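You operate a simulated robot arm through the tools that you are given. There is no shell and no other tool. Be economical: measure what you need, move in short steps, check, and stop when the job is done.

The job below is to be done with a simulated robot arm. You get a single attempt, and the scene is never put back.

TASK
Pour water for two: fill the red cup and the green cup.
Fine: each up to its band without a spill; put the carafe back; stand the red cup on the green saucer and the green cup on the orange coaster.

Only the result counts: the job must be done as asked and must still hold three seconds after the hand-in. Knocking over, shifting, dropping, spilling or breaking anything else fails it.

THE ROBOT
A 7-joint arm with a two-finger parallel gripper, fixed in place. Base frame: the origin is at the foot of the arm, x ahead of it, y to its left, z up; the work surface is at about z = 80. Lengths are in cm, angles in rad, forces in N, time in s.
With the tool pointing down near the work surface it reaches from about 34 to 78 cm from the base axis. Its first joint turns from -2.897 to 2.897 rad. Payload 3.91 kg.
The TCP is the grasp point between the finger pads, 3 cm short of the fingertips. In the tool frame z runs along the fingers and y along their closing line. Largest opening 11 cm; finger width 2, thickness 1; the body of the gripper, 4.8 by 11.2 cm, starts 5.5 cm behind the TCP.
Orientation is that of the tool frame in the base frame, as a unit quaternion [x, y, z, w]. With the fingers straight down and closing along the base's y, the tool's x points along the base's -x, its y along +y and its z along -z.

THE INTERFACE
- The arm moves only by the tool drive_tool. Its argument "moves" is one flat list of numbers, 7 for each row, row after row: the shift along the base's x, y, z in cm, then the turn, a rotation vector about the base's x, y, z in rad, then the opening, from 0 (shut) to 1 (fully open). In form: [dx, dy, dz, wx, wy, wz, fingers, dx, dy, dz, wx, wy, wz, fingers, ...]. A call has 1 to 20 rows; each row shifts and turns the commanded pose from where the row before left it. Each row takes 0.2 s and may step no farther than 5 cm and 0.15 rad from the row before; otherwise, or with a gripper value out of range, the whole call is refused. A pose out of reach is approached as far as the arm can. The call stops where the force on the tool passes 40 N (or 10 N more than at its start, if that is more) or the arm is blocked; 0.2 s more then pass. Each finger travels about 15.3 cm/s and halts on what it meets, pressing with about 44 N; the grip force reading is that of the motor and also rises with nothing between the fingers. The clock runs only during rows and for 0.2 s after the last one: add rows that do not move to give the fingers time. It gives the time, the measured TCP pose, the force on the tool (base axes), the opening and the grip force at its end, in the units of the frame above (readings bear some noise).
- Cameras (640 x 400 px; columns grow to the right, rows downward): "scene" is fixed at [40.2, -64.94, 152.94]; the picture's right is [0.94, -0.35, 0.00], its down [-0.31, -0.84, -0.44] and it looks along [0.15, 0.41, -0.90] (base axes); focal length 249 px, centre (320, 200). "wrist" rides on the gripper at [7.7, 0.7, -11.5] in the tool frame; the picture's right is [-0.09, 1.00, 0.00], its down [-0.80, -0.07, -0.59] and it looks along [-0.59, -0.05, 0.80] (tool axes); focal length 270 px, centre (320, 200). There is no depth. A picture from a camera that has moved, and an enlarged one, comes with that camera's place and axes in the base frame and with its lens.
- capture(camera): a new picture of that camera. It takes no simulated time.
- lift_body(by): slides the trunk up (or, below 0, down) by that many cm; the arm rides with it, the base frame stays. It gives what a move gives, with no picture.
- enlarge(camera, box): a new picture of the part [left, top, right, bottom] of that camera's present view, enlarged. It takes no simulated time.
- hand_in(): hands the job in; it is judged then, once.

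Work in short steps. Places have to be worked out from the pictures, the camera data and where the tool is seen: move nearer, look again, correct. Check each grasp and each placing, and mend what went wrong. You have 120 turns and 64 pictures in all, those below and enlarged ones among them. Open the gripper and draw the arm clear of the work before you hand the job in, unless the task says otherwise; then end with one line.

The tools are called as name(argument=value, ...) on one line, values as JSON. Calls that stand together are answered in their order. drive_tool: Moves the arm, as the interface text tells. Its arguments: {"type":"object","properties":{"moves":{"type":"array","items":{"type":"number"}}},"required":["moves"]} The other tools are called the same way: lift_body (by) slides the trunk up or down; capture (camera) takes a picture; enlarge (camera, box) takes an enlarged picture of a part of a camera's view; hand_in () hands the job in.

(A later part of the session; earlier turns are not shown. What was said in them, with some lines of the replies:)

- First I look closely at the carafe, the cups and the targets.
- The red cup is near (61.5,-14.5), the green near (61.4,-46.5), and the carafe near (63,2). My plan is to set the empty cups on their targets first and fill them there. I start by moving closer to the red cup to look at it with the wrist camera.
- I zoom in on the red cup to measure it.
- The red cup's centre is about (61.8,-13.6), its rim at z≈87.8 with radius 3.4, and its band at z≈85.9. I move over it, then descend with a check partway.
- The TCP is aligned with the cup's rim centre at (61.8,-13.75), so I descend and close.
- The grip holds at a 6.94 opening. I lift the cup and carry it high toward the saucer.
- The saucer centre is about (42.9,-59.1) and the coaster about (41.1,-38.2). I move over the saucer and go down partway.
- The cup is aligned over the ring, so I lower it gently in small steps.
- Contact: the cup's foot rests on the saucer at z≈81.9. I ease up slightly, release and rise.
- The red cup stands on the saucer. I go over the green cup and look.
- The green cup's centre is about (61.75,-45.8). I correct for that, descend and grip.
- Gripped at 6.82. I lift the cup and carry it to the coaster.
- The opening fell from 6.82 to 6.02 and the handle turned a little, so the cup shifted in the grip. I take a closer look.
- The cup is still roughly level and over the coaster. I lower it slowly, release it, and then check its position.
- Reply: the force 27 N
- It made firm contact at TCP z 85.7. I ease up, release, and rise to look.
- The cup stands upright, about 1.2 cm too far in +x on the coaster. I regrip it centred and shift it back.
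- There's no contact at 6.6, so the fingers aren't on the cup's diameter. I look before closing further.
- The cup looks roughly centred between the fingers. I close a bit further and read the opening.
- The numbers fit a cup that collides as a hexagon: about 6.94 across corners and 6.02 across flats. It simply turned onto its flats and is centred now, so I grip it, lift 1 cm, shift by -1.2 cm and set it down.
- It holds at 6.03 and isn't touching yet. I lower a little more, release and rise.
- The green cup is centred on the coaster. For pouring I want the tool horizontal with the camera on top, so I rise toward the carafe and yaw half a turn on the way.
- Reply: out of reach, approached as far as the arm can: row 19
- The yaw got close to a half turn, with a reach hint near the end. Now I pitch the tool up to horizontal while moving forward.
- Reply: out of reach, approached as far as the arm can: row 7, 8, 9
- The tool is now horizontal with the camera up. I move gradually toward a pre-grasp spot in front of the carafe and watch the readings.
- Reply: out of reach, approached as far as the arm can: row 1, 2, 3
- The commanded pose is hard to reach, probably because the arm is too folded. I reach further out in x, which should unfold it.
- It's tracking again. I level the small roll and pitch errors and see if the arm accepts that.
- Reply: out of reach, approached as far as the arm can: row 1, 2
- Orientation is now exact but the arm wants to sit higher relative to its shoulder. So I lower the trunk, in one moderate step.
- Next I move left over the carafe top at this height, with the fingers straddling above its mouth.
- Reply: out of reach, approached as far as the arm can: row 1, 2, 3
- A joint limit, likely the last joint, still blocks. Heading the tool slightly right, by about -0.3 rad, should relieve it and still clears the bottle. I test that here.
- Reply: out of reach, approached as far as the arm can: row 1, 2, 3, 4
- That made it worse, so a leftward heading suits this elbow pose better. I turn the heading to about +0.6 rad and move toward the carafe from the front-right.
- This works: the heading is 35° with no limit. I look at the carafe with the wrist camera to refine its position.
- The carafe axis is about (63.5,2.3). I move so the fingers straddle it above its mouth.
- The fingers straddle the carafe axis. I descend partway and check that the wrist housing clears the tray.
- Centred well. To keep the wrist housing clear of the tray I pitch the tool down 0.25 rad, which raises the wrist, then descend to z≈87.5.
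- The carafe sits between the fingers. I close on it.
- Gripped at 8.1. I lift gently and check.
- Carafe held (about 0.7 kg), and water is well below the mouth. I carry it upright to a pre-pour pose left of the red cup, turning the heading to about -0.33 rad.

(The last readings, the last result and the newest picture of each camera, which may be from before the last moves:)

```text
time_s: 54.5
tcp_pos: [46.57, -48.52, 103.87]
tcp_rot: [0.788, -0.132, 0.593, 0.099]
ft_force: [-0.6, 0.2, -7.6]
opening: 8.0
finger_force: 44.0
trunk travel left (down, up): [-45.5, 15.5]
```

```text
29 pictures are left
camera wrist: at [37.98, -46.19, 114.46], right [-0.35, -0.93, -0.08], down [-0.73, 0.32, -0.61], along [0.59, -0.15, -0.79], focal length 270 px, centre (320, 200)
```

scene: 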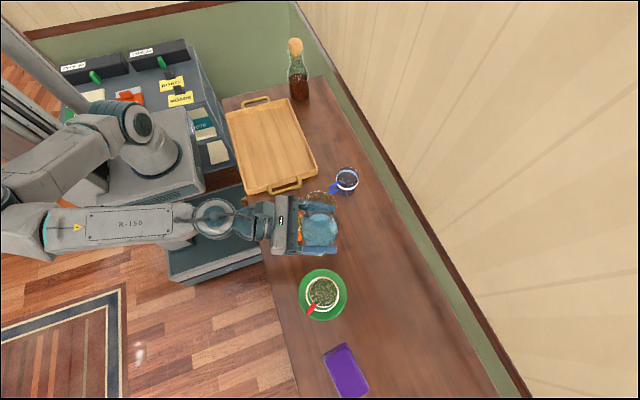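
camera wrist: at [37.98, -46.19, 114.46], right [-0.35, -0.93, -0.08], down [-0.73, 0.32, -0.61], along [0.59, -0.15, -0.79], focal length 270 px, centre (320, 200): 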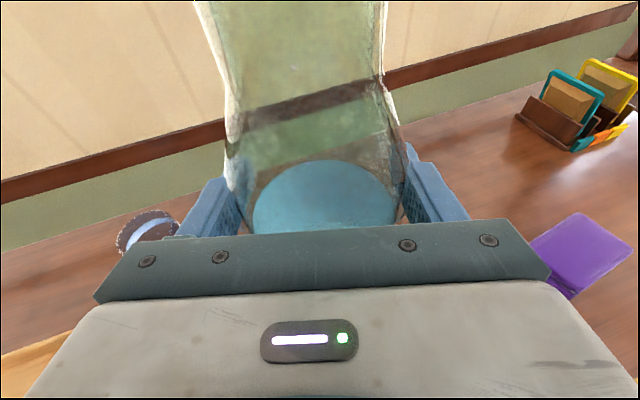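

Reached comfortably. I shift so the tilted lip will end over the red cup, and roll the carafe about the tool axis to about 60°, still below the pouring threshold.

drive_tool(moves=[0.42, 0.05, 0, 0.119, -0.041, -0.0363, 0.5, 0.42, 0.05, 0, 0.119, -0.041, -0.0363, 0.5, 0.42, 0.05, 0, 0.119, -0.041, -0.0363, 0.5, 0.42, 0.05, 0, 0.119, -0.041, -0.0363, 0.5, 0.42, 0.05, 0, 0.119, -0.041, -0.0363, 0.5, 0.42, 0.05, 0, 0.119, -0.041, -0.0363, 0.5, 0.42, 0.05, 0, 0.119, -0.041, -0.0363, 0.5, 0.42, 0.05, 0, 0.119, -0.041, -0.0363, 0.5, 0, 0, 0, 0, 0, 0, 0.5])

enlarge(camera="scene", box=[220, 170, 400, 340])

```text
time_s: 56.5
tcp_pos: [49.94, -48.14, 104.06]
tcp_rot: [0.615, -0.509, 0.564, -0.21]
ft_force: [-0.1, 0.8, -7.0]
opening: 8.03
finger_force: 43.8
trunk travel left (down, up): [-45.5, 15.5]
```

```text
2.35 times, centred on (310, 255) of scene
camera zoom: at [40.2, -64.94, 152.94], right [0.94, -0.35, 0.0], down [-0.31, -0.84, -0.44], along [0.15, 0.41, -0.9], focal length 585 px, centre (344, 71)
```

zoom: 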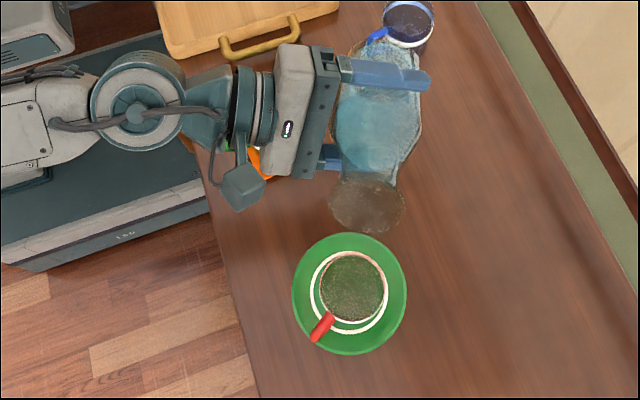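

The mouth tracks as computed. I descend and roll on to about 75°, with the lip just above the red cup.

drive_tool(moves=[0.1, -0.05, -2.5, 0, 0, 0, 0.5, 0.1, -0.05, -2.5, 0, 0, 0, 0.5, 0, 0, -2.5, 0.0595, -0.0205, -0.018, 0.5, 0, 0, -2.5, 0.0595, -0.0205, -0.018, 0.5, 0, 0, 0, 0.0595, -0.0205, -0.018, 0.5, 0, 0, 0, 0.0595, -0.0205, -0.018, 0.5, 0, 0, 0, 0, 0, 0, 0.5, 0, 0, 0, 0, 0, 0, 0.5])

enlarge(camera="scene", box=[260, 210, 372, 310])

```text
time_s: 58.3
tcp_pos: [50.25, -48.32, 93.97]
tcp_rot: [-0.544, 0.585, -0.532, 0.281]
ft_force: [-0.3, 0.6, -8.1]
opening: 8.0
finger_force: 43.8
trunk travel left (down, up): [-45.5, 15.5]
```

```text
4.00 times, centred on (316, 260) of scene
camera zoom: at [40.2, -64.94, 152.94], right [0.94, -0.35, 0.0], down [-0.31, -0.84, -0.44], along [0.15, 0.41, -0.9], focal length 994 px, centre (336, -40)
```

zoom: 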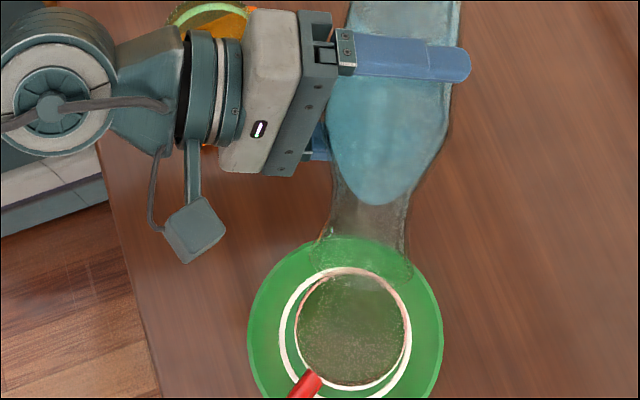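

The water is in the neck but not at the lip, and the lip is about 2 cm before the cup centre. I nudge it inward and roll slightly further.

drive_tool(moves=[-0.6, -0.4, 0, 0.0272, -0.0094, -0.0083, 0.5, 0, 0, 0, 0.0272, -0.0094, -0.0083, 0.5, 0, 0, 0, 0.0272, -0.0094, -0.0083, 0.5, 0, 0, 0, 0, 0, 0, 0.5, 0, 0, 0, 0, 0, 0, 0.5])

enlarge(camera="scene", box=[284, 240, 364, 310])

```text
time_s: 59.5
tcp_pos: [49.48, -48.71, 94.02]
tcp_rot: [-0.517, 0.61, -0.518, 0.305]
ft_force: [0.7, 0.2, -8.0]
opening: 8.05
finger_force: 44.0
trunk travel left (down, up): [-45.5, 15.5]
```

```text
5.71 times, centred on (324, 275) of scene
camera zoom: at [40.2, -64.94, 152.94], right [0.94, -0.35, 0.0], down [-0.31, -0.84, -0.44], along [0.15, 0.41, -0.9], focal length 1421 px, centre (297, -229)
```

zoom: 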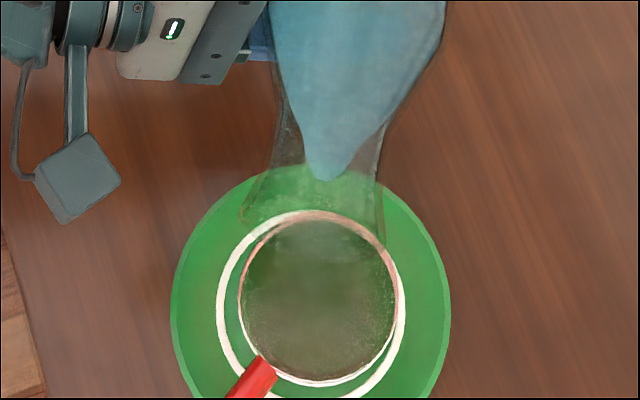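

Not flowing yet. I roll about 5° more in small steps.

drive_tool(moves=[0, 0, 0, 0.0272, -0.0094, -0.0083, 0.5, 0, 0, 0, 0.0272, -0.0094, -0.0083, 0.5, 0, 0, 0, 0.0272, -0.0094, -0.0083, 0.5, 0, 0, 0, 0, 0, 0, 0.5])

enlarge(camera="scene", box=[284, 240, 364, 310])

```text
time_s: 60.5
tcp_pos: [49.58, -48.64, 94.03]
tcp_rot: [-0.489, 0.632, -0.504, 0.329]
ft_force: [-0.2, -0.1, -8.2]
opening: 8.02
finger_force: 44.1
trunk travel left (down, up): [-45.5, 15.5]
```

```text
5.71 times, centred on (324, 275) of scene
camera zoom: at [40.2, -64.94, 152.94], right [0.94, -0.35, 0.0], down [-0.31, -0.84, -0.44], along [0.15, 0.41, -0.9], focal length 1421 px, centre (297, -229)
```

zoom: 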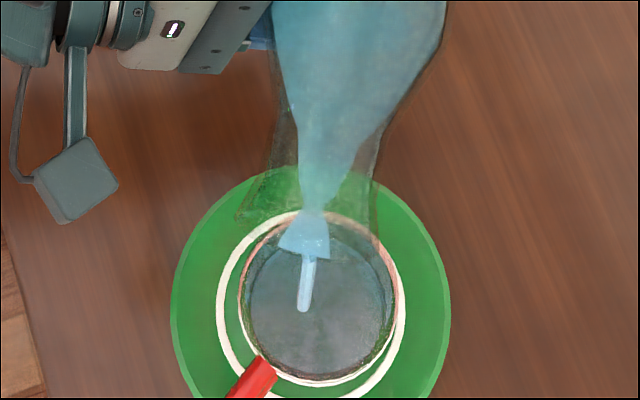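

Flow has started and lands in the middle of the cup. I hold for a moment and check the level.

drive_tool(moves=[0, 0, 0, 0, 0, 0, 0.5, 0, 0, 0, 0, 0, 0, 0.5, 0, 0, 0, 0, 0, 0, 0.5])

enlarge(camera="scene", box=[284, 240, 364, 310])

```text
time_s: 61.3
tcp_pos: [49.58, -48.73, 94.02]
tcp_rot: [-0.49, 0.632, -0.504, 0.327]
ft_force: [0.4, 0.3, -8.6]
opening: 8.02
finger_force: 44.2
trunk travel left (down, up): [-45.5, 15.5]
```

```text
5.71 times, centred on (324, 275) of scene
camera zoom: at [40.2, -64.94, 152.94], right [0.94, -0.35, 0.0], down [-0.31, -0.84, -0.44], along [0.15, 0.41, -0.9], focal length 1421 px, centre (297, -229)
```

zoom: 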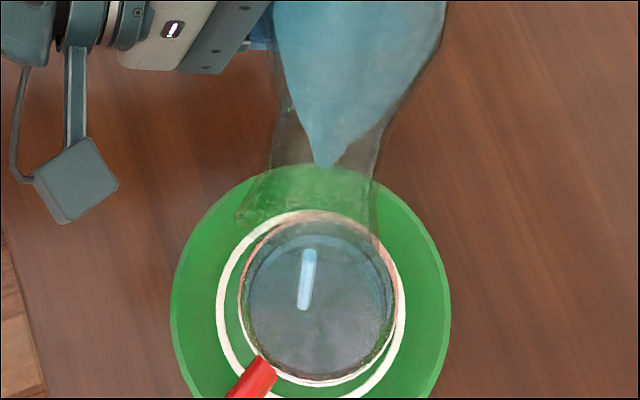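

The flow tapers off by itself at a fixed tilt, so I can meter by small rolls. I roll about 3° more and hold.

drive_tool(moves=[0, 0, 0, 0.0227, -0.0078, -0.0069, 0.5, 0, 0, 0, 0.0227, -0.0078, -0.0069, 0.5, 0, 0, 0, 0, 0, 0, 0.5, 0, 0, 0, 0, 0, 0, 0.5, 0, 0, 0, 0, 0, 0, 0.5, 0, 0, 0, 0, 0, 0, 0.5, 0, 0, 0, 0, 0, 0, 0.5])

enlarge(camera="scene", box=[284, 240, 364, 310])

```text
time_s: 62.9
tcp_pos: [49.65, -48.7, 94.08]
tcp_rot: [-0.474, 0.644, -0.496, 0.339]
ft_force: [0.6, 0.7, -7.5]
opening: 8.0
finger_force: 43.5
trunk travel left (down, up): [-45.5, 15.5]
```

```text
5.71 times, centred on (324, 275) of scene
camera zoom: at [40.2, -64.94, 152.94], right [0.94, -0.35, 0.0], down [-0.31, -0.84, -0.44], along [0.15, 0.41, -0.9], focal length 1421 px, centre (297, -229)
```

zoom: 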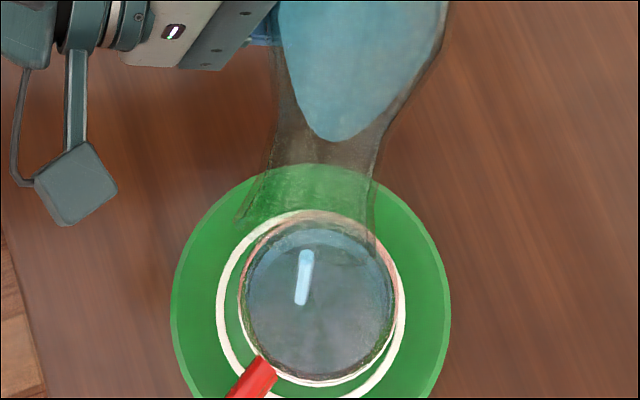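

I zoom in on the cup to judge the level.

enlarge(camera="scene", box=[308, 262, 344, 298])

```text
11.11 times, centred on (326, 280) of scene
camera zoom: at [40.2, -64.94, 152.94], right [0.94, -0.35, 0.0], down [-0.31, -0.84, -0.44], along [0.15, 0.41, -0.9], focal length 2763 px, centre (253, -689)
```

zoom: 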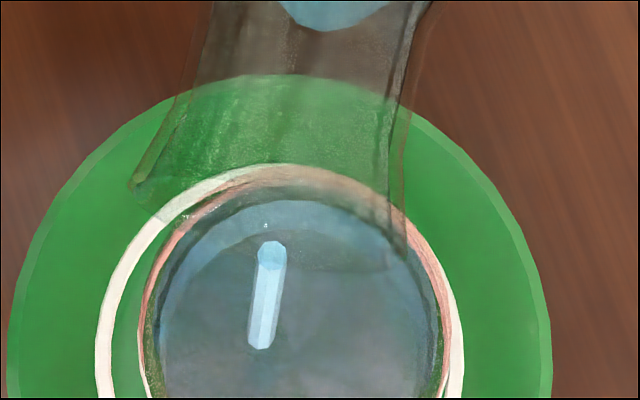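

The level looks higher than I expected. I roll back about 25° to stop any flow and uncover the cup for a proper check.

drive_tool(moves=[0, 0, 0, -0.1, 0.0344, 0.0305, 0.5, 0, 0, 0.5, -0.1, 0.0344, 0.0305, 0.5, 0, 0, 1, -0.1, 0.0344, 0.0305, 0.5, 0, 0, 1, -0.1, 0.0344, 0.0305, 0.5, 0, 1.5, 1, 0, 0, 0, 0.5, 0, 2, 1, 0, 0, 0, 0.5, 0, 0, 0, 0, 0, 0, 0.5])

enlarge(camera="scene", box=[304, 270, 344, 314])

```text
time_s: 64.5
tcp_pos: [49.68, -45.19, 98.62]
tcp_rot: [0.602, -0.524, 0.559, -0.224]
ft_force: [0.7, 0.7, -9.4]
opening: 8.0
finger_force: 44.1
trunk travel left (down, up): [-45.5, 15.5]
```

```text
9.09 times, centred on (324, 292) of scene
camera zoom: at [40.2, -64.94, 152.94], right [0.94, -0.35, 0.0], down [-0.31, -0.84, -0.44], along [0.15, 0.41, -0.9], focal length 2260 px, centre (284, -636)
```

zoom: 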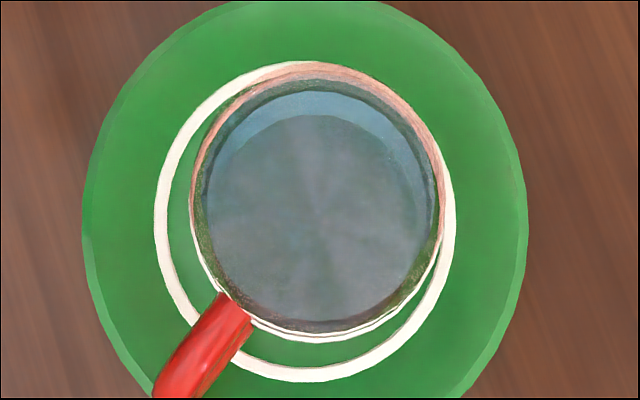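

On the far wall the water seems close to the band. I return the carafe upright, back off, and view the red cup from the side with the wrist camera.

drive_tool(moves=[-0.34, 1.77, 0.68, -0.1226, 0.0423, 0.0374, 0.5, -0.34, 1.77, 0.68, -0.1226, 0.0423, 0.0374, 0.5, -0.34, 1.77, 0.68, -0.1226, 0.0423, 0.0374, 0.5, -0.34, 1.77, 0.68, -0.1226, 0.0423, 0.0374, 0.5, -0.34, 1.77, 0.68, -0.1226, 0.0423, 0.0374, 0.5, -0.34, 1.77, 0.68, -0.1226, 0.0423, 0.0374, 0.5, -0.34, 1.77, 0.68, -0.1226, 0.0423, 0.0374, 0.5, -0.34, 1.77, 0.68, -0.1226, 0.0423, 0.0374, 0.5, 0, 0, 0, 0, 0, 0, 0.5])

enlarge(camera="wrist", box=[480, 130, 640, 290])

```text
time_s: 66.5
tcp_pos: [46.81, -31.02, 104.09]
tcp_rot: [0.786, -0.139, 0.595, 0.094]
ft_force: [-0.4, 0.9, -7.8]
opening: 8.02
finger_force: 44.1
trunk travel left (down, up): [-45.5, 15.5]
```

```text
2.50 times, centred on (560, 210) of wrist
camera zoom: at [38.25, -28.79, 114.48], right [-0.35, -0.93, -0.1], down [-0.72, 0.34, -0.61], along [0.6, -0.14, -0.79], focal length 676 px, centre (-280, 175)
```

zoom: 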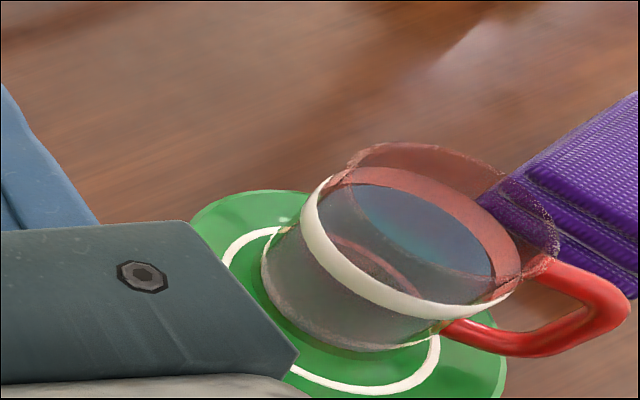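

That view works well. I zoom in further on the cup.

enlarge(camera="wrist", box=[575, 180, 639, 230])

```text
8.00 times, centred on (607, 205) of wrist
camera zoom: at [38.25, -28.79, 114.48], right [-0.35, -0.93, -0.1], down [-0.72, 0.34, -0.61], along [0.6, -0.14, -0.79], focal length 2162 px, centre (-1976, 160)
```

zoom: 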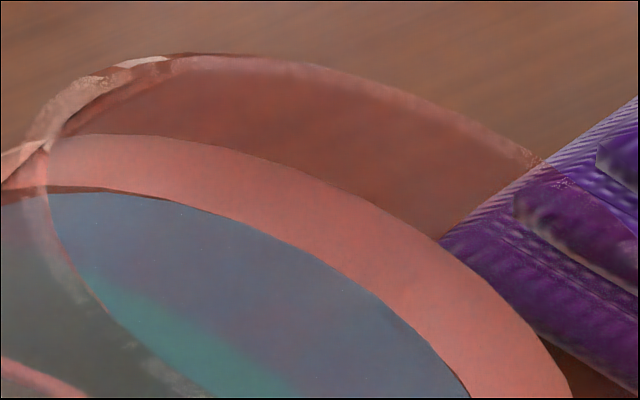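

The water surface sits right at the band's lower edge, so a small top-up of about 10 ml would centre it. I return to the pour pose, stopping just short of the last tilt.

drive_tool(moves=[0.36, -1.77, -0.69, 0.1226, -0.0423, -0.0374, 0.5, 0.36, -1.77, -0.69, 0.1226, -0.0423, -0.0374, 0.5, 0.36, -1.77, -0.69, 0.1226, -0.0423, -0.0374, 0.5, 0.36, -1.77, -0.69, 0.1226, -0.0423, -0.0374, 0.5, 0.36, -1.77, -0.69, 0.1226, -0.0423, -0.0374, 0.5, 0.36, -1.77, -0.69, 0.1226, -0.0423, -0.0374, 0.5, 0.36, -1.77, -0.69, 0.1226, -0.0423, -0.0374, 0.5, 0.36, -1.77, -0.69, 0.1226, -0.0423, -0.0374, 0.5, 0, -2, -1, 0, 0, 0, 0.5, 0, -1.5, -1, 0, 0, 0, 0.5, 0, 0, -1, 0.1, -0.0344, -0.0305, 0.5, 0, 0, -1, 0.1, -0.0344, -0.0305, 0.5, 0, 0, -0.55, 0.1, -0.0344, -0.0305, 0.5, 0, 0, 0, 0.0545, -0.0188, -0.0166, 0.5, 0, 0, 0, 0, 0, 0, 0.5])

```text
time_s: 69.7
tcp_pos: [49.59, -48.81, 93.92]
tcp_rot: [-0.49, 0.631, -0.504, 0.328]
ft_force: [-1.2, 0.1, -7.3]
opening: 7.93
finger_force: 44.3
trunk travel left (down, up): [-45.5, 15.5]
```

Back at about 85°. I add slightly more than the previous final tilt and look for flow.

drive_tool(moves=[0, 0, 0, 0.0227, -0.0078, -0.0069, 0.5, 0, 0, 0, 0.0227, -0.0078, -0.0069, 0.5, 0, 0, 0, 0.0136, -0.0047, -0.0042, 0.5, 0, 0, 0, 0, 0, 0, 0.5])

enlarge(camera="scene", box=[300, 250, 348, 310])

```text
time_s: 70.7
tcp_pos: [49.61, -48.71, 93.93]
tcp_rot: [-0.468, 0.646, -0.494, 0.345]
ft_force: [0.3, 0.1, -8.4]
opening: 7.94
finger_force: 44.1
trunk travel left (down, up): [-45.5, 15.5]
```

```text
6.67 times, centred on (324, 280) of scene
camera zoom: at [40.2, -64.94, 152.94], right [0.94, -0.35, 0.0], down [-0.31, -0.84, -0.44], along [0.15, 0.41, -0.9], focal length 1658 px, centre (293, -333)
```

zoom: 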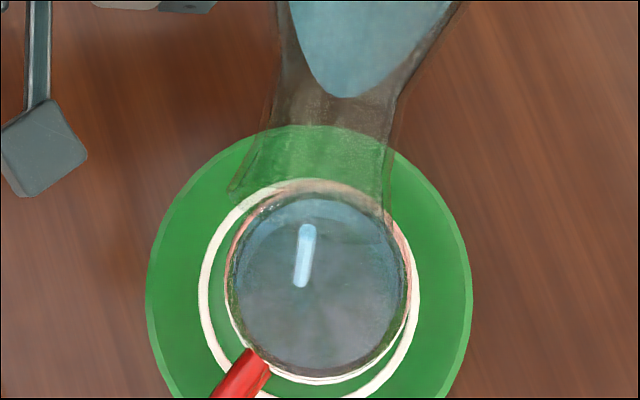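

The streak marks active flow, so I roll back right away.

drive_tool(moves=[0, 0, 0.3, -0.13, 0.0448, 0.0397, 0.5, 0, 0, 0.5, -0.13, 0.0448, 0.0397, 0.5, 0, 0, 1, -0.1, 0.0344, 0.0305, 0.5, 0, 1, 1, -0.1, 0.0344, 0.0305, 0.5, 0, 2, 1, 0, 0, 0, 0.5, 0, 0, 0, 0, 0, 0, 0.5])

enlarge(camera="scene", box=[304, 270, 344, 314])

```text
time_s: 72.1
tcp_pos: [49.52, -45.67, 97.64]
tcp_rot: [0.616, -0.508, 0.564, -0.21]
ft_force: [1.1, -0.3, -8.2]
opening: 7.92
finger_force: 44.5
trunk travel left (down, up): [-45.5, 15.5]
```

```text
9.09 times, centred on (324, 292) of scene
camera zoom: at [40.2, -64.94, 152.94], right [0.94, -0.35, 0.0], down [-0.31, -0.84, -0.44], along [0.15, 0.41, -0.9], focal length 2260 px, centre (284, -636)
```

zoom: 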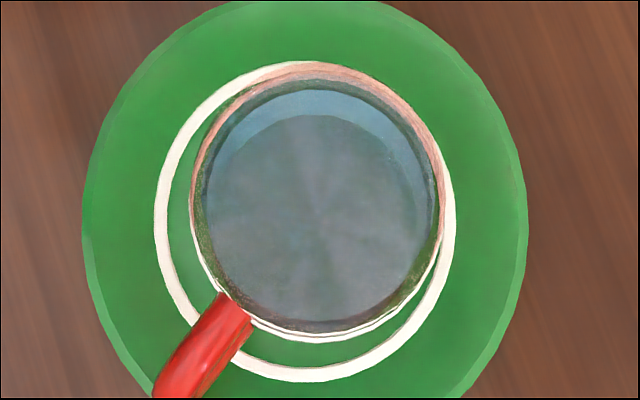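

It looks almost unchanged. I return upright to the same viewpoint and check from the side.

drive_tool(moves=[-0.34, 1.83, 0.8, -0.119, 0.041, 0.0363, 0.5, -0.34, 1.83, 0.8, -0.119, 0.041, 0.0363, 0.5, -0.34, 1.83, 0.8, -0.119, 0.041, 0.0363, 0.5, -0.34, 1.83, 0.8, -0.119, 0.041, 0.0363, 0.5, -0.34, 1.83, 0.8, -0.119, 0.041, 0.0363, 0.5, -0.34, 1.83, 0.8, -0.119, 0.041, 0.0363, 0.5, -0.34, 1.83, 0.8, -0.119, 0.041, 0.0363, 0.5, -0.34, 1.83, 0.8, -0.119, 0.041, 0.0363, 0.5, 0, 0, 0, 0, 0, 0, 0.5])

enlarge(camera="wrist", box=[556, 170, 639, 240])

```text
time_s: 74.1
tcp_pos: [47.03, -31.03, 104.13]
tcp_rot: [0.789, -0.131, 0.592, 0.1]
ft_force: [0.0, -0.3, -8.0]
opening: 7.9
finger_force: 44.4
trunk travel left (down, up): [-45.5, 15.5]
```

```text
5.71 times, centred on (598, 205) of wrist
camera zoom: at [38.49, -28.68, 114.61], right [-0.35, -0.93, -0.08], down [-0.73, 0.32, -0.61], along [0.59, -0.15, -0.79], focal length 1544 px, centre (-1266, 171)
```

zoom: 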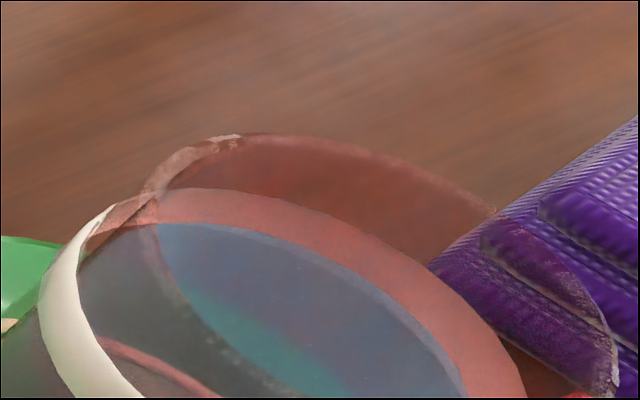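

The red cup's water is now inside the band, so I leave it. The green pour pose is only 3 cm away, so I roll to about 83° while moving there, stopping short of flow.

drive_tool(moves=[0.05, 0.39, 0, 0.119, -0.041, -0.0363, 0.5, 0.05, 0.39, 0, 0.119, -0.041, -0.0363, 0.5, 0.05, 0.39, 0, 0.119, -0.041, -0.0363, 0.5, 0.05, 0.39, 0, 0.119, -0.041, -0.0363, 0.5, 0.05, 0.39, 0, 0.119, -0.041, -0.0363, 0.5, 0.05, 0.39, 0, 0.119, -0.041, -0.0363, 0.5, 0.05, 0.39, 0, 0.119, -0.041, -0.0363, 0.5, 0.02, 0.39, 0, 0.119, -0.041, -0.0363, 0.5, 0, 0, -2.5, 0.07, -0.0241, -0.0214, 0.5, 0, 0, -2.5, 0.07, -0.0241, -0.0214, 0.5, 0, 0, -2.5, 0.07, -0.0241, -0.0214, 0.5, 0, 0, -1.6, 0.07, -0.0241, -0.0214, 0.5, 0, 0, 0, 0.06, -0.0207, -0.0183, 0.5, 0, 0, 0, 0, 0, 0, 0.5])

enlarge(camera="scene", box=[246, 165, 358, 255])

```text
time_s: 77.1
tcp_pos: [47.42, -27.9, 95.05]
tcp_rot: [-0.51, 0.615, -0.515, 0.311]
ft_force: [0.6, -0.4, -7.6]
opening: 7.92
finger_force: 43.7
trunk travel left (down, up): [-45.5, 15.5]
```

```text
4.44 times, centred on (302, 210) of scene
camera zoom: at [40.2, -64.94, 152.94], right [0.94, -0.35, 0.0], down [-0.31, -0.84, -0.44], along [0.15, 0.41, -0.9], focal length 1105 px, centre (400, 156)
```

zoom: 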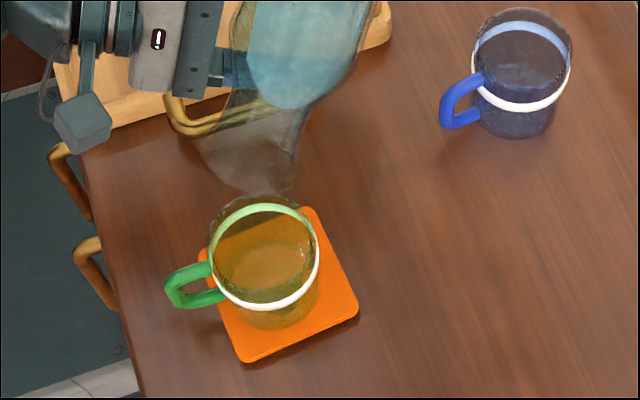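

The lip is nearly over the cup; I shift it slightly back along the heading, lower 1 cm, and roll to about 89°.

drive_tool(moves=[-0.4, 0.15, -0.5, 0.0272, -0.0094, -0.0083, 0.5, 0, 0, -0.5, 0.0272, -0.0094, -0.0083, 0.5, 0, 0, 0, 0.0272, -0.0094, -0.0083, 0.5, 0, 0, 0, 0.0272, -0.0094, -0.0083, 0.5, 0, 0, 0, 0.0136, -0.0047, -0.0042, 0.5, 0, 0, 0, 0, 0, 0, 0.5])

enlarge(camera="scene", box=[262, 180, 326, 240])

```text
time_s: 78.5
tcp_pos: [47.0, -27.84, 94.08]
tcp_rot: [-0.467, 0.647, -0.494, 0.345]
ft_force: [1.2, 0.0, -8.5]
opening: 7.89
finger_force: 43.8
trunk travel left (down, up): [-45.5, 15.5]
```

```text
6.67 times, centred on (294, 210) of scene
camera zoom: at [40.2, -64.94, 152.94], right [0.94, -0.35, 0.0], down [-0.31, -0.84, -0.44], along [0.15, 0.41, -0.9], focal length 1658 px, centre (493, 133)
```

zoom: 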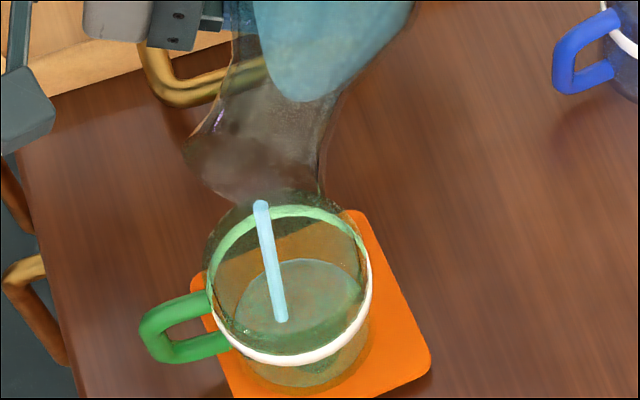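

Flow is landing inside the green cup. I roll slightly more and hold.

drive_tool(moves=[0, 0, 0, 0.0227, -0.0078, -0.0069, 0.5, 0, 0, 0, 0.0227, -0.0078, -0.0069, 0.5, 0, 0, 0, 0, 0, 0, 0.5, 0, 0, 0, 0, 0, 0, 0.5, 0, 0, 0, 0, 0, 0, 0.5])

enlarge(camera="scene", box=[262, 180, 326, 240])

```text
time_s: 79.7
tcp_pos: [47.04, -27.8, 93.9]
tcp_rot: [-0.451, 0.659, -0.484, 0.357]
ft_force: [0.0, 0.2, -8.3]
opening: 7.91
finger_force: 44.4
trunk travel left (down, up): [-45.5, 15.5]
```

```text
6.67 times, centred on (294, 210) of scene
camera zoom: at [40.2, -64.94, 152.94], right [0.94, -0.35, 0.0], down [-0.31, -0.84, -0.44], along [0.15, 0.41, -0.9], focal length 1658 px, centre (493, 133)
```

zoom: 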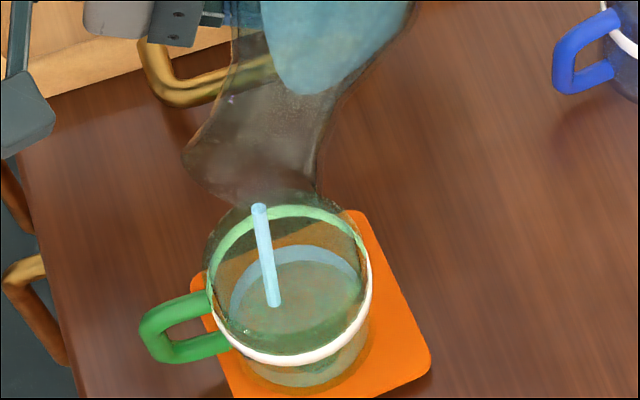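

The level is about a third of the way up. I continue with the same increment.

drive_tool(moves=[0, 0, 0, 0.0227, -0.0078, -0.0069, 0.5, 0, 0, 0, 0.0227, -0.0078, -0.0069, 0.5, 0, 0, 0, 0, 0, 0, 0.5, 0, 0, 0, 0, 0, 0, 0.5, 0, 0, 0, 0, 0, 0, 0.5])

enlarge(camera="scene", box=[262, 180, 326, 240])

```text
time_s: 80.9
tcp_pos: [47.01, -27.78, 93.94]
tcp_rot: [-0.434, 0.671, -0.475, 0.369]
ft_force: [-1.0, 1.0, -8.0]
opening: 7.92
finger_force: 44.1
trunk travel left (down, up): [-45.5, 15.5]
```

```text
6.67 times, centred on (294, 210) of scene
camera zoom: at [40.2, -64.94, 152.94], right [0.94, -0.35, 0.0], down [-0.31, -0.84, -0.44], along [0.15, 0.41, -0.9], focal length 1658 px, centre (493, 133)
```

zoom: 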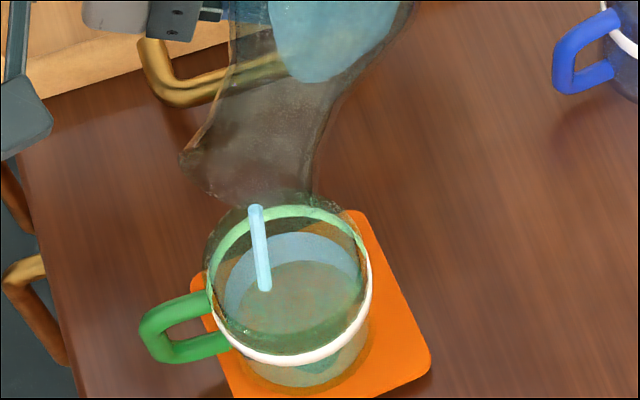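

It's about two thirds up now. One more similar step, with a slight raise to keep lip clearance.

drive_tool(moves=[0, 0, 0.3, 0.0227, -0.0078, -0.0069, 0.5, 0, 0, 0.2, 0.0182, -0.0063, -0.0056, 0.5, 0, 0, 0, 0, 0, 0, 0.5, 0, 0, 0, 0, 0, 0, 0.5])

enlarge(camera="scene", box=[272, 196, 312, 236])

```text
time_s: 81.9
tcp_pos: [46.99, -27.64, 94.52]
tcp_rot: [-0.419, 0.68, -0.467, 0.379]
ft_force: [-0.4, 0.4, -8.7]
opening: 7.9
finger_force: 43.7
trunk travel left (down, up): [-45.5, 15.5]
```

```text
10.00 times, centred on (292, 216) of scene
camera zoom: at [40.2, -64.94, 152.94], right [0.94, -0.35, 0.0], down [-0.31, -0.84, -0.44], along [0.15, 0.41, -0.9], focal length 2486 px, centre (600, 40)
```

zoom: 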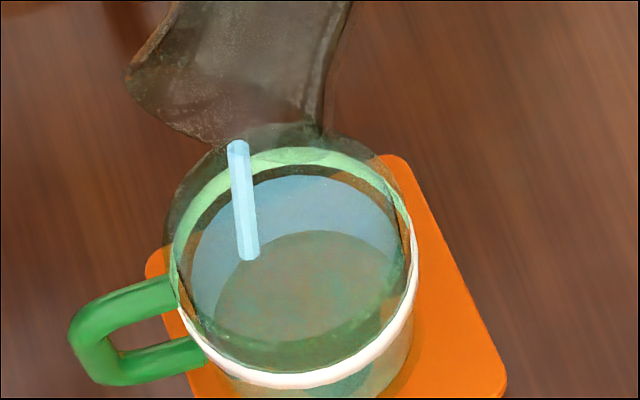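

The water is just below the band: about 12 px more reaches its lower edge, and about 20 px its middle. One more short step.

drive_tool(moves=[0, 0, 0.2, 0.0182, -0.0063, -0.0056, 0.5, 0, 0, 0, 0.0136, -0.0047, -0.0042, 0.5, 0, 0, 0, 0, 0, 0, 0.5])

enlarge(camera="scene", box=[272, 196, 312, 236])

```text
time_s: 82.7
tcp_pos: [46.97, -27.85, 94.74]
tcp_rot: [-0.408, 0.687, -0.461, 0.387]
ft_force: [-0.5, -1.0, -8.4]
opening: 7.93
finger_force: 44.1
trunk travel left (down, up): [-45.5, 15.5]
```

```text
10.00 times, centred on (292, 216) of scene
camera zoom: at [40.2, -64.94, 152.94], right [0.94, -0.35, 0.0], down [-0.31, -0.84, -0.44], along [0.15, 0.41, -0.9], focal length 2486 px, centre (600, 40)
```

zoom: 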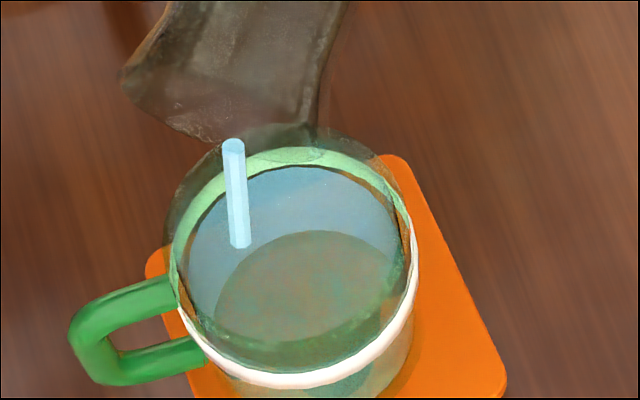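

The water is at the band's lower edge. I hold 0.4 s more, then roll back and lift away in the same call.

drive_tool(moves=[0, 0, 0, 0, 0, 0, 0.5, 0, 0, 0, 0, 0, 0, 0.5, 0, 0, 0.3, -0.12, 0.0414, 0.0366, 0.5, 0, 0, 0.5, -0.12, 0.0414, 0.0366, 0.5, 0, 0, 1, -0.12, 0.0414, 0.0366, 0.5, 0, 0, 1, -0.12, 0.0414, 0.0366, 0.5, 0, 1, 1, -0.1, 0.0344, 0.0305, 0.5, 0, 1, 1, -0.1, 0.0344, 0.0305, 0.5, 0, 0, 0, 0, 0, 0, 0.5])

enlarge(camera="scene", box=[272, 196, 312, 236])

```text
time_s: 84.7
tcp_pos: [47.13, -25.79, 99.46]
tcp_rot: [0.631, -0.489, 0.571, -0.193]
ft_force: [0.6, 1.2, -8.2]
opening: 7.88
finger_force: 44.0
trunk travel left (down, up): [-45.5, 15.5]
```

```text
10.00 times, centred on (292, 216) of scene
camera zoom: at [40.2, -64.94, 152.94], right [0.94, -0.35, 0.0], down [-0.31, -0.84, -0.44], along [0.15, 0.41, -0.9], focal length 2486 px, centre (600, 40)
```

zoom: 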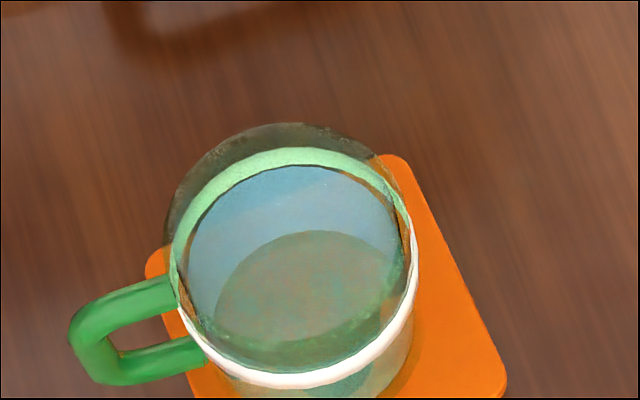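

The green is right at the band's lower edge, so I do one small top-up: the same tilt plus 0.025 rad, a brief hold, and back.

drive_tool(moves=[-0.1, -1, -1, 0.1, -0.0344, -0.0305, 0.5, -0.05, -1, -1, 0.1, -0.0344, -0.0305, 0.5, 0, 0, -1, 0.12, -0.0414, -0.0366, 0.5, 0, 0, -1, 0.12, -0.0414, -0.0366, 0.5, 0, 0, -0.5, 0.12, -0.0414, -0.0366, 0.5, 0, 0, -0.2, 0.12, -0.0414, -0.0366, 0.5, 0, 0, 0, 0.0227, -0.0078, -0.0069, 0.5, 0, 0, 0, 0, 0, 0, 0.5, 0, 0, 0, 0, 0, 0, 0.5, 0, 0, 0, 0, 0, 0, 0.5, 0, 0, 0.3, -0.12, 0.0414, 0.0366, 0.5, 0, 0, 0.5, -0.12, 0.0414, 0.0366, 0.5, 0, 0, 1, -0.12, 0.0414, 0.0366, 0.5, 0, 0, 1, -0.12, 0.0414, 0.0366, 0.5, 0, 1, 1, -0.1, 0.0344, 0.0305, 0.5, 0, 1, 1, -0.1, 0.0344, 0.0305, 0.5, 0, 0, 0, 0, 0, 0, 0.5])

enlarge(camera="scene", box=[272, 196, 312, 236])

```text
time_s: 88.3
tcp_pos: [46.84, -25.83, 99.74]
tcp_rot: [0.625, -0.497, 0.568, -0.2]
ft_force: [-0.2, 0.6, -8.0]
opening: 7.94
finger_force: 43.8
trunk travel left (down, up): [-45.5, 15.5]
```

```text
10.00 times, centred on (292, 216) of scene
camera zoom: at [40.2, -64.94, 152.94], right [0.94, -0.35, 0.0], down [-0.31, -0.84, -0.44], along [0.15, 0.41, -0.9], focal length 2486 px, centre (600, 40)
```

zoom: 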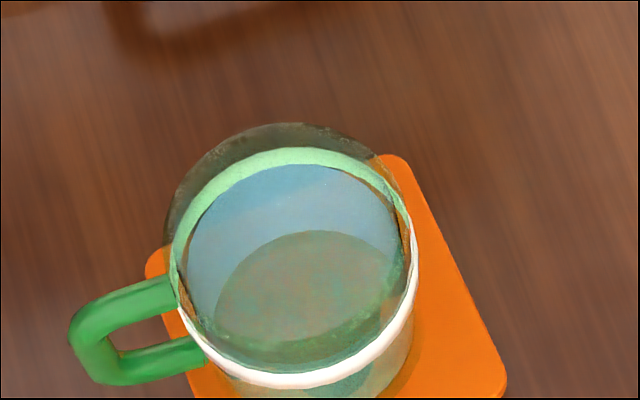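

That added very little. I repeat with a slightly larger extra tilt.

drive_tool(moves=[0.1, -1, -1, 0.1, -0.0344, -0.0305, 0.5, 0.05, -1, -1, 0.1, -0.0344, -0.0305, 0.5, 0, 0, -1, 0.12, -0.0414, -0.0366, 0.5, 0, 0, -1, 0.12, -0.0414, -0.0366, 0.5, 0, 0, -0.5, 0.12, -0.0414, -0.0366, 0.5, 0, 0, -0.2, 0.12, -0.0414, -0.0366, 0.5, 0, 0, 0, 0.0227, -0.0078, -0.0069, 0.5, 0, 0, 0, 0.0136, -0.0047, -0.0042, 0.5, 0, 0, 0, 0, 0, 0, 0.5, 0, 0, 0, 0, 0, 0, 0.5, 0, 0, 0, 0, 0, 0, 0.5, 0, 0, 0.3, -0.12, 0.0414, 0.0366, 0.5, 0, 0, 0.5, -0.12, 0.0414, 0.0366, 0.5, 0, 0, 1, -0.12, 0.0414, 0.0366, 0.5, 0, 0, 1, -0.12, 0.0414, 0.0366, 0.5, 0, 1, 1, -0.1, 0.0344, 0.0305, 0.5, 0, 1, 1, -0.1, 0.0344, 0.0305, 0.5, 0, 0, 0, 0, 0, 0, 0.5])

enlarge(camera="scene", box=[278, 200, 310, 232])

```text
time_s: 92.1
tcp_pos: [46.98, -25.85, 99.69]
tcp_rot: [0.614, -0.509, 0.564, -0.211]
ft_force: [0.6, -0.4, -8.0]
opening: 7.91
finger_force: 44.1
trunk travel left (down, up): [-45.5, 15.5]
```

```text
12.50 times, centred on (294, 216) of scene
camera zoom: at [40.2, -64.94, 152.94], right [0.94, -0.35, 0.0], down [-0.31, -0.84, -0.44], along [0.15, 0.41, -0.9], focal length 3108 px, centre (645, 0)
```

zoom: 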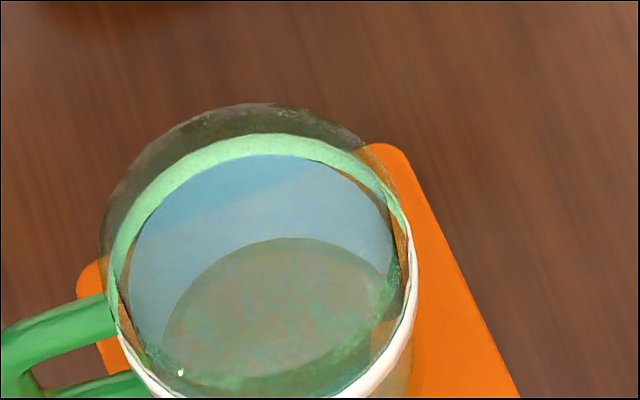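

I worked through the geometry: the glass is about 0.35 cm thick and the band about 1.3 cm tall. That puts the green water at roughly 60% of the band and the red at about 40%, so both are inside. Pouring is done; I bring the carafe upright.

drive_tool(moves=[0.6, 0.23, 0.55, -0.119, 0.041, 0.0363, 0.5, 0.6, 0.23, 0.55, -0.119, 0.041, 0.0363, 0.5, 0.6, 0.23, 0.55, -0.119, 0.041, 0.0363, 0.5, 0.6, 0.23, 0.55, -0.119, 0.041, 0.0363, 0.5, 0.6, 0.23, 0.55, -0.119, 0.041, 0.0363, 0.5, 0.6, 0.23, 0.55, -0.119, 0.041, 0.0363, 0.5, 0.6, 0.23, 0.55, -0.119, 0.041, 0.0363, 0.5, 0.6, 0.23, 0.55, -0.119, 0.041, 0.0363, 0.5, 0, 0, 0, 0, 0, 0, 0.5])

```text
time_s: 94.1
tcp_pos: [51.86, -23.96, 104.22]
tcp_rot: [0.787, -0.132, 0.594, 0.098]
ft_force: [0.0, 0.1, -8.2]
opening: 7.92
finger_force: 44.0
trunk travel left (down, up): [-45.5, 15.5]
```

Upright again. I carry it back over its original spot, restoring the original heading.

drive_tool(moves=[1.14, 2.62, -0.2, 0, 0, 0.0939, 0.5, 1.14, 2.62, -0.2, 0, 0, 0.0939, 0.5, 1.14, 2.62, -0.2, 0, 0, 0.0939, 0.5, 1.14, 2.62, -0.2, 0, 0, 0.0939, 0.5, 1.14, 2.62, -0.2, 0, 0, 0.0939, 0.5, 1.14, 2.62, -0.2, 0, 0, 0.0939, 0.5, 1.14, 2.62, -0.2, 0, 0, 0.0939, 0.5, 1.14, 2.62, -0.2, 0, 0, 0.0939, 0.5, 1.14, 2.62, -0.2, 0, 0, 0.0939, 0.5, 1.14, 2.62, -0.2, 0, 0, 0.0939, 0.5, 0, 0, 0, 0, 0, 0, 0.5])

```text
time_s: 96.5
tcp_pos: [63.33, 2.24, 102.11]
tcp_rot: [0.762, 0.238, 0.574, -0.183]
ft_force: [0.5, -0.2, -8.0]
opening: 7.89
finger_force: 43.6
trunk travel left (down, up): [-45.5, 15.5]
```

Pose matches the grasp orientation. I descend to just above the table and check.

drive_tool(moves=[0.03, 0, -3, 0, 0, 0, 0.5, 0.03, 0, -3, 0, 0, 0, 0.5, 0.03, 0, -3, 0, 0, 0, 0.5, 0.03, 0, -2.5, 0, 0, 0, 0.5, 0, 0, -1.5, 0, 0, 0, 0.5, 0, 0, -0.5, 0, 0, 0, 0.5, 0, 0, 0, 0, 0, 0, 0.5])

enlarge(camera="scene", box=[240, 40, 380, 150])

```text
time_s: 98.1
tcp_pos: [63.37, 2.28, 88.56]
tcp_rot: [0.762, 0.238, 0.575, -0.182]
ft_force: [3.0, 0.2, 0.4]
opening: 7.91
finger_force: 44.6
trunk travel left (down, up): [-45.5, 15.5]
```

```text
3.64 times, centred on (310, 95) of scene
camera zoom: at [40.2, -64.94, 152.94], right [0.94, -0.35, 0.0], down [-0.31, -0.84, -0.44], along [0.15, 0.41, -0.9], focal length 904 px, centre (356, 582)
```

zoom: 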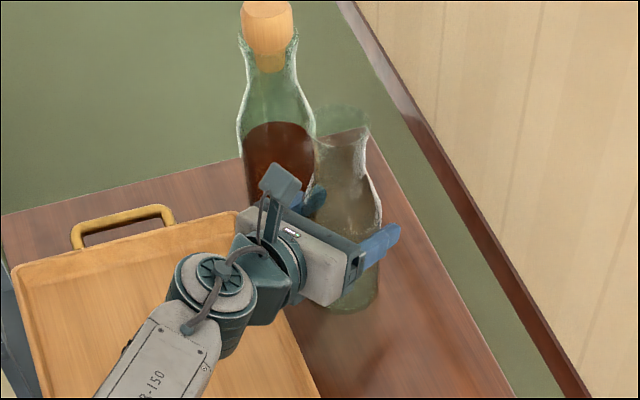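

The force has gone from -8 N to about 0, so the carafe's foot is already on the table, having slid about 1 cm in the grip. I release it slowly in small steps.

drive_tool(moves=[0, 0, -0.1, 0, 0, 0, 0.6, 0, 0, 0, 0, 0, 0, 0.7, 0, 0, 0, 0, 0, 0, 0.73, 0, 0, 0, 0, 0, 0, 0.77, 0, 0, 0, 0, 0, 0, 0.85, 0, 0, 0, 0, 0, 0, 1, 0, 0, 0, 0, 0, 0, 1])

capture(camera="wrist")

```text
time_s: 99.7
tcp_pos: [63.36, 2.39, 88.48]
tcp_rot: [0.762, 0.237, 0.575, -0.182]
ft_force: [0.4, -0.1, -0.7]
opening: 11.0
finger_force: 0.0
trunk travel left (down, up): [-45.5, 15.5]
```

```text
5 pictures are left
camera wrist: at [56.47, -3.24, 98.99], right [0.55, -0.83, -0.09], down [-0.69, -0.39, -0.61], along [0.47, 0.4, -0.79], focal length 270 px, centre (320, 200)
```

wrist: 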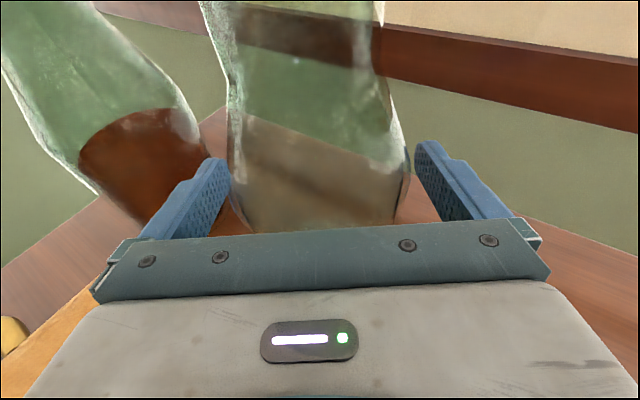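

The carafe stands free and upright. I rise straight up clear of it, then back away toward the robot.

drive_tool(moves=[0, 0, 2, 0, 0, 0, 1, 0, 0, 3, 0, 0, 0, 1, 0, 0, 4, 0, 0, 0, 1, 0, 0, 4, 0, 0, 0, 1, 0, 0, 4, 0, 0, 0, 1, 0, 0, 3, 0, 0, 0, 1, -1.6, -2.5, 0, 0, 0, 0, 1, -1.6, -2.5, 0, 0, 0, 0, 1, -1.6, -2.5, 0, 0, 0, 0, 1, -1.6, -2.5, 0, 0, 0, 0, 1, 0, 0, 0, 0, 0, 0, 1])

capture(camera="scene")

```text
time_s: 102.1
tcp_pos: [56.91, -7.7, 108.61]
tcp_rot: [0.761, 0.238, 0.575, -0.183]
ft_force: [0.0, -0.4, 0.1]
opening: 10.99
finger_force: 0.1
trunk travel left (down, up): [-45.5, 15.5]
```

```text
4 pictures are left
```

scene: 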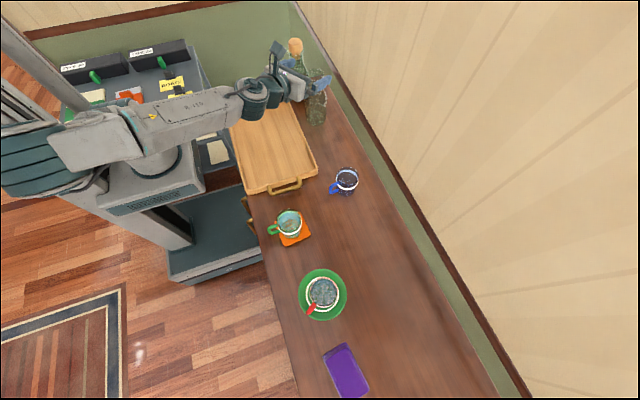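

Everything is in place. I do a final check of the cups and the table for spills, and of the carafe.

enlarge(camera="scene", box=[250, 195, 378, 325])

enlarge(camera="scene", box=[280, 80, 400, 155])

```text
3.08 times, centred on (314, 260) of scene
camera zoom: at [40.2, -64.94, 152.94], right [0.94, -0.35, 0.0], down [-0.31, -0.84, -0.44], along [0.15, 0.41, -0.9], focal length 765 px, centre (338, 15)
```

zoom: 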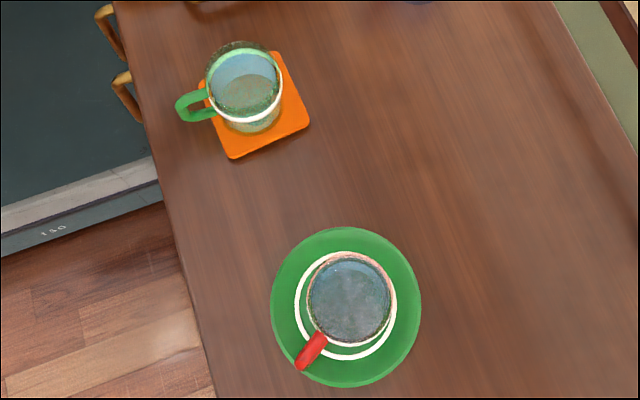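

```text
5.33 times, centred on (340, 118) of scene
camera zoom: at [40.2, -64.94, 152.94], right [0.94, -0.35, 0.0], down [-0.31, -0.84, -0.44], along [0.15, 0.41, -0.9], focal length 1326 px, centre (213, 640)
```

zoom: 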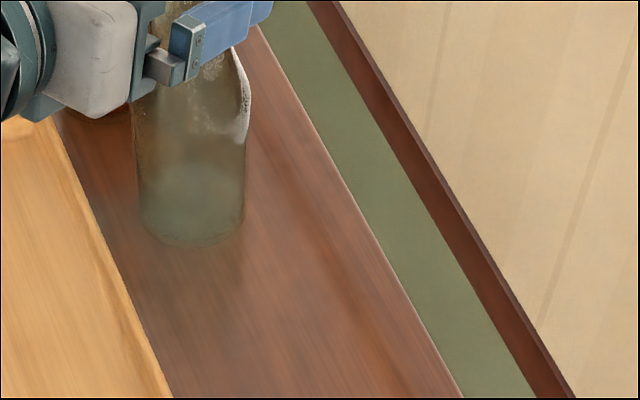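

The carafe is back on its original spot, both cups are filled and on their targets, there are no spills, and the gripper is open and clear. I hand in.

hand_in()

```text
The job is handed in.
```

I handed the job in: the red cup stands on the green saucer and the green cup on the orange coaster. Both are filled to within their bands by my estimate from the pictures, no spill shows in the final pictures, and the nearly empty carafe is back on its spot.
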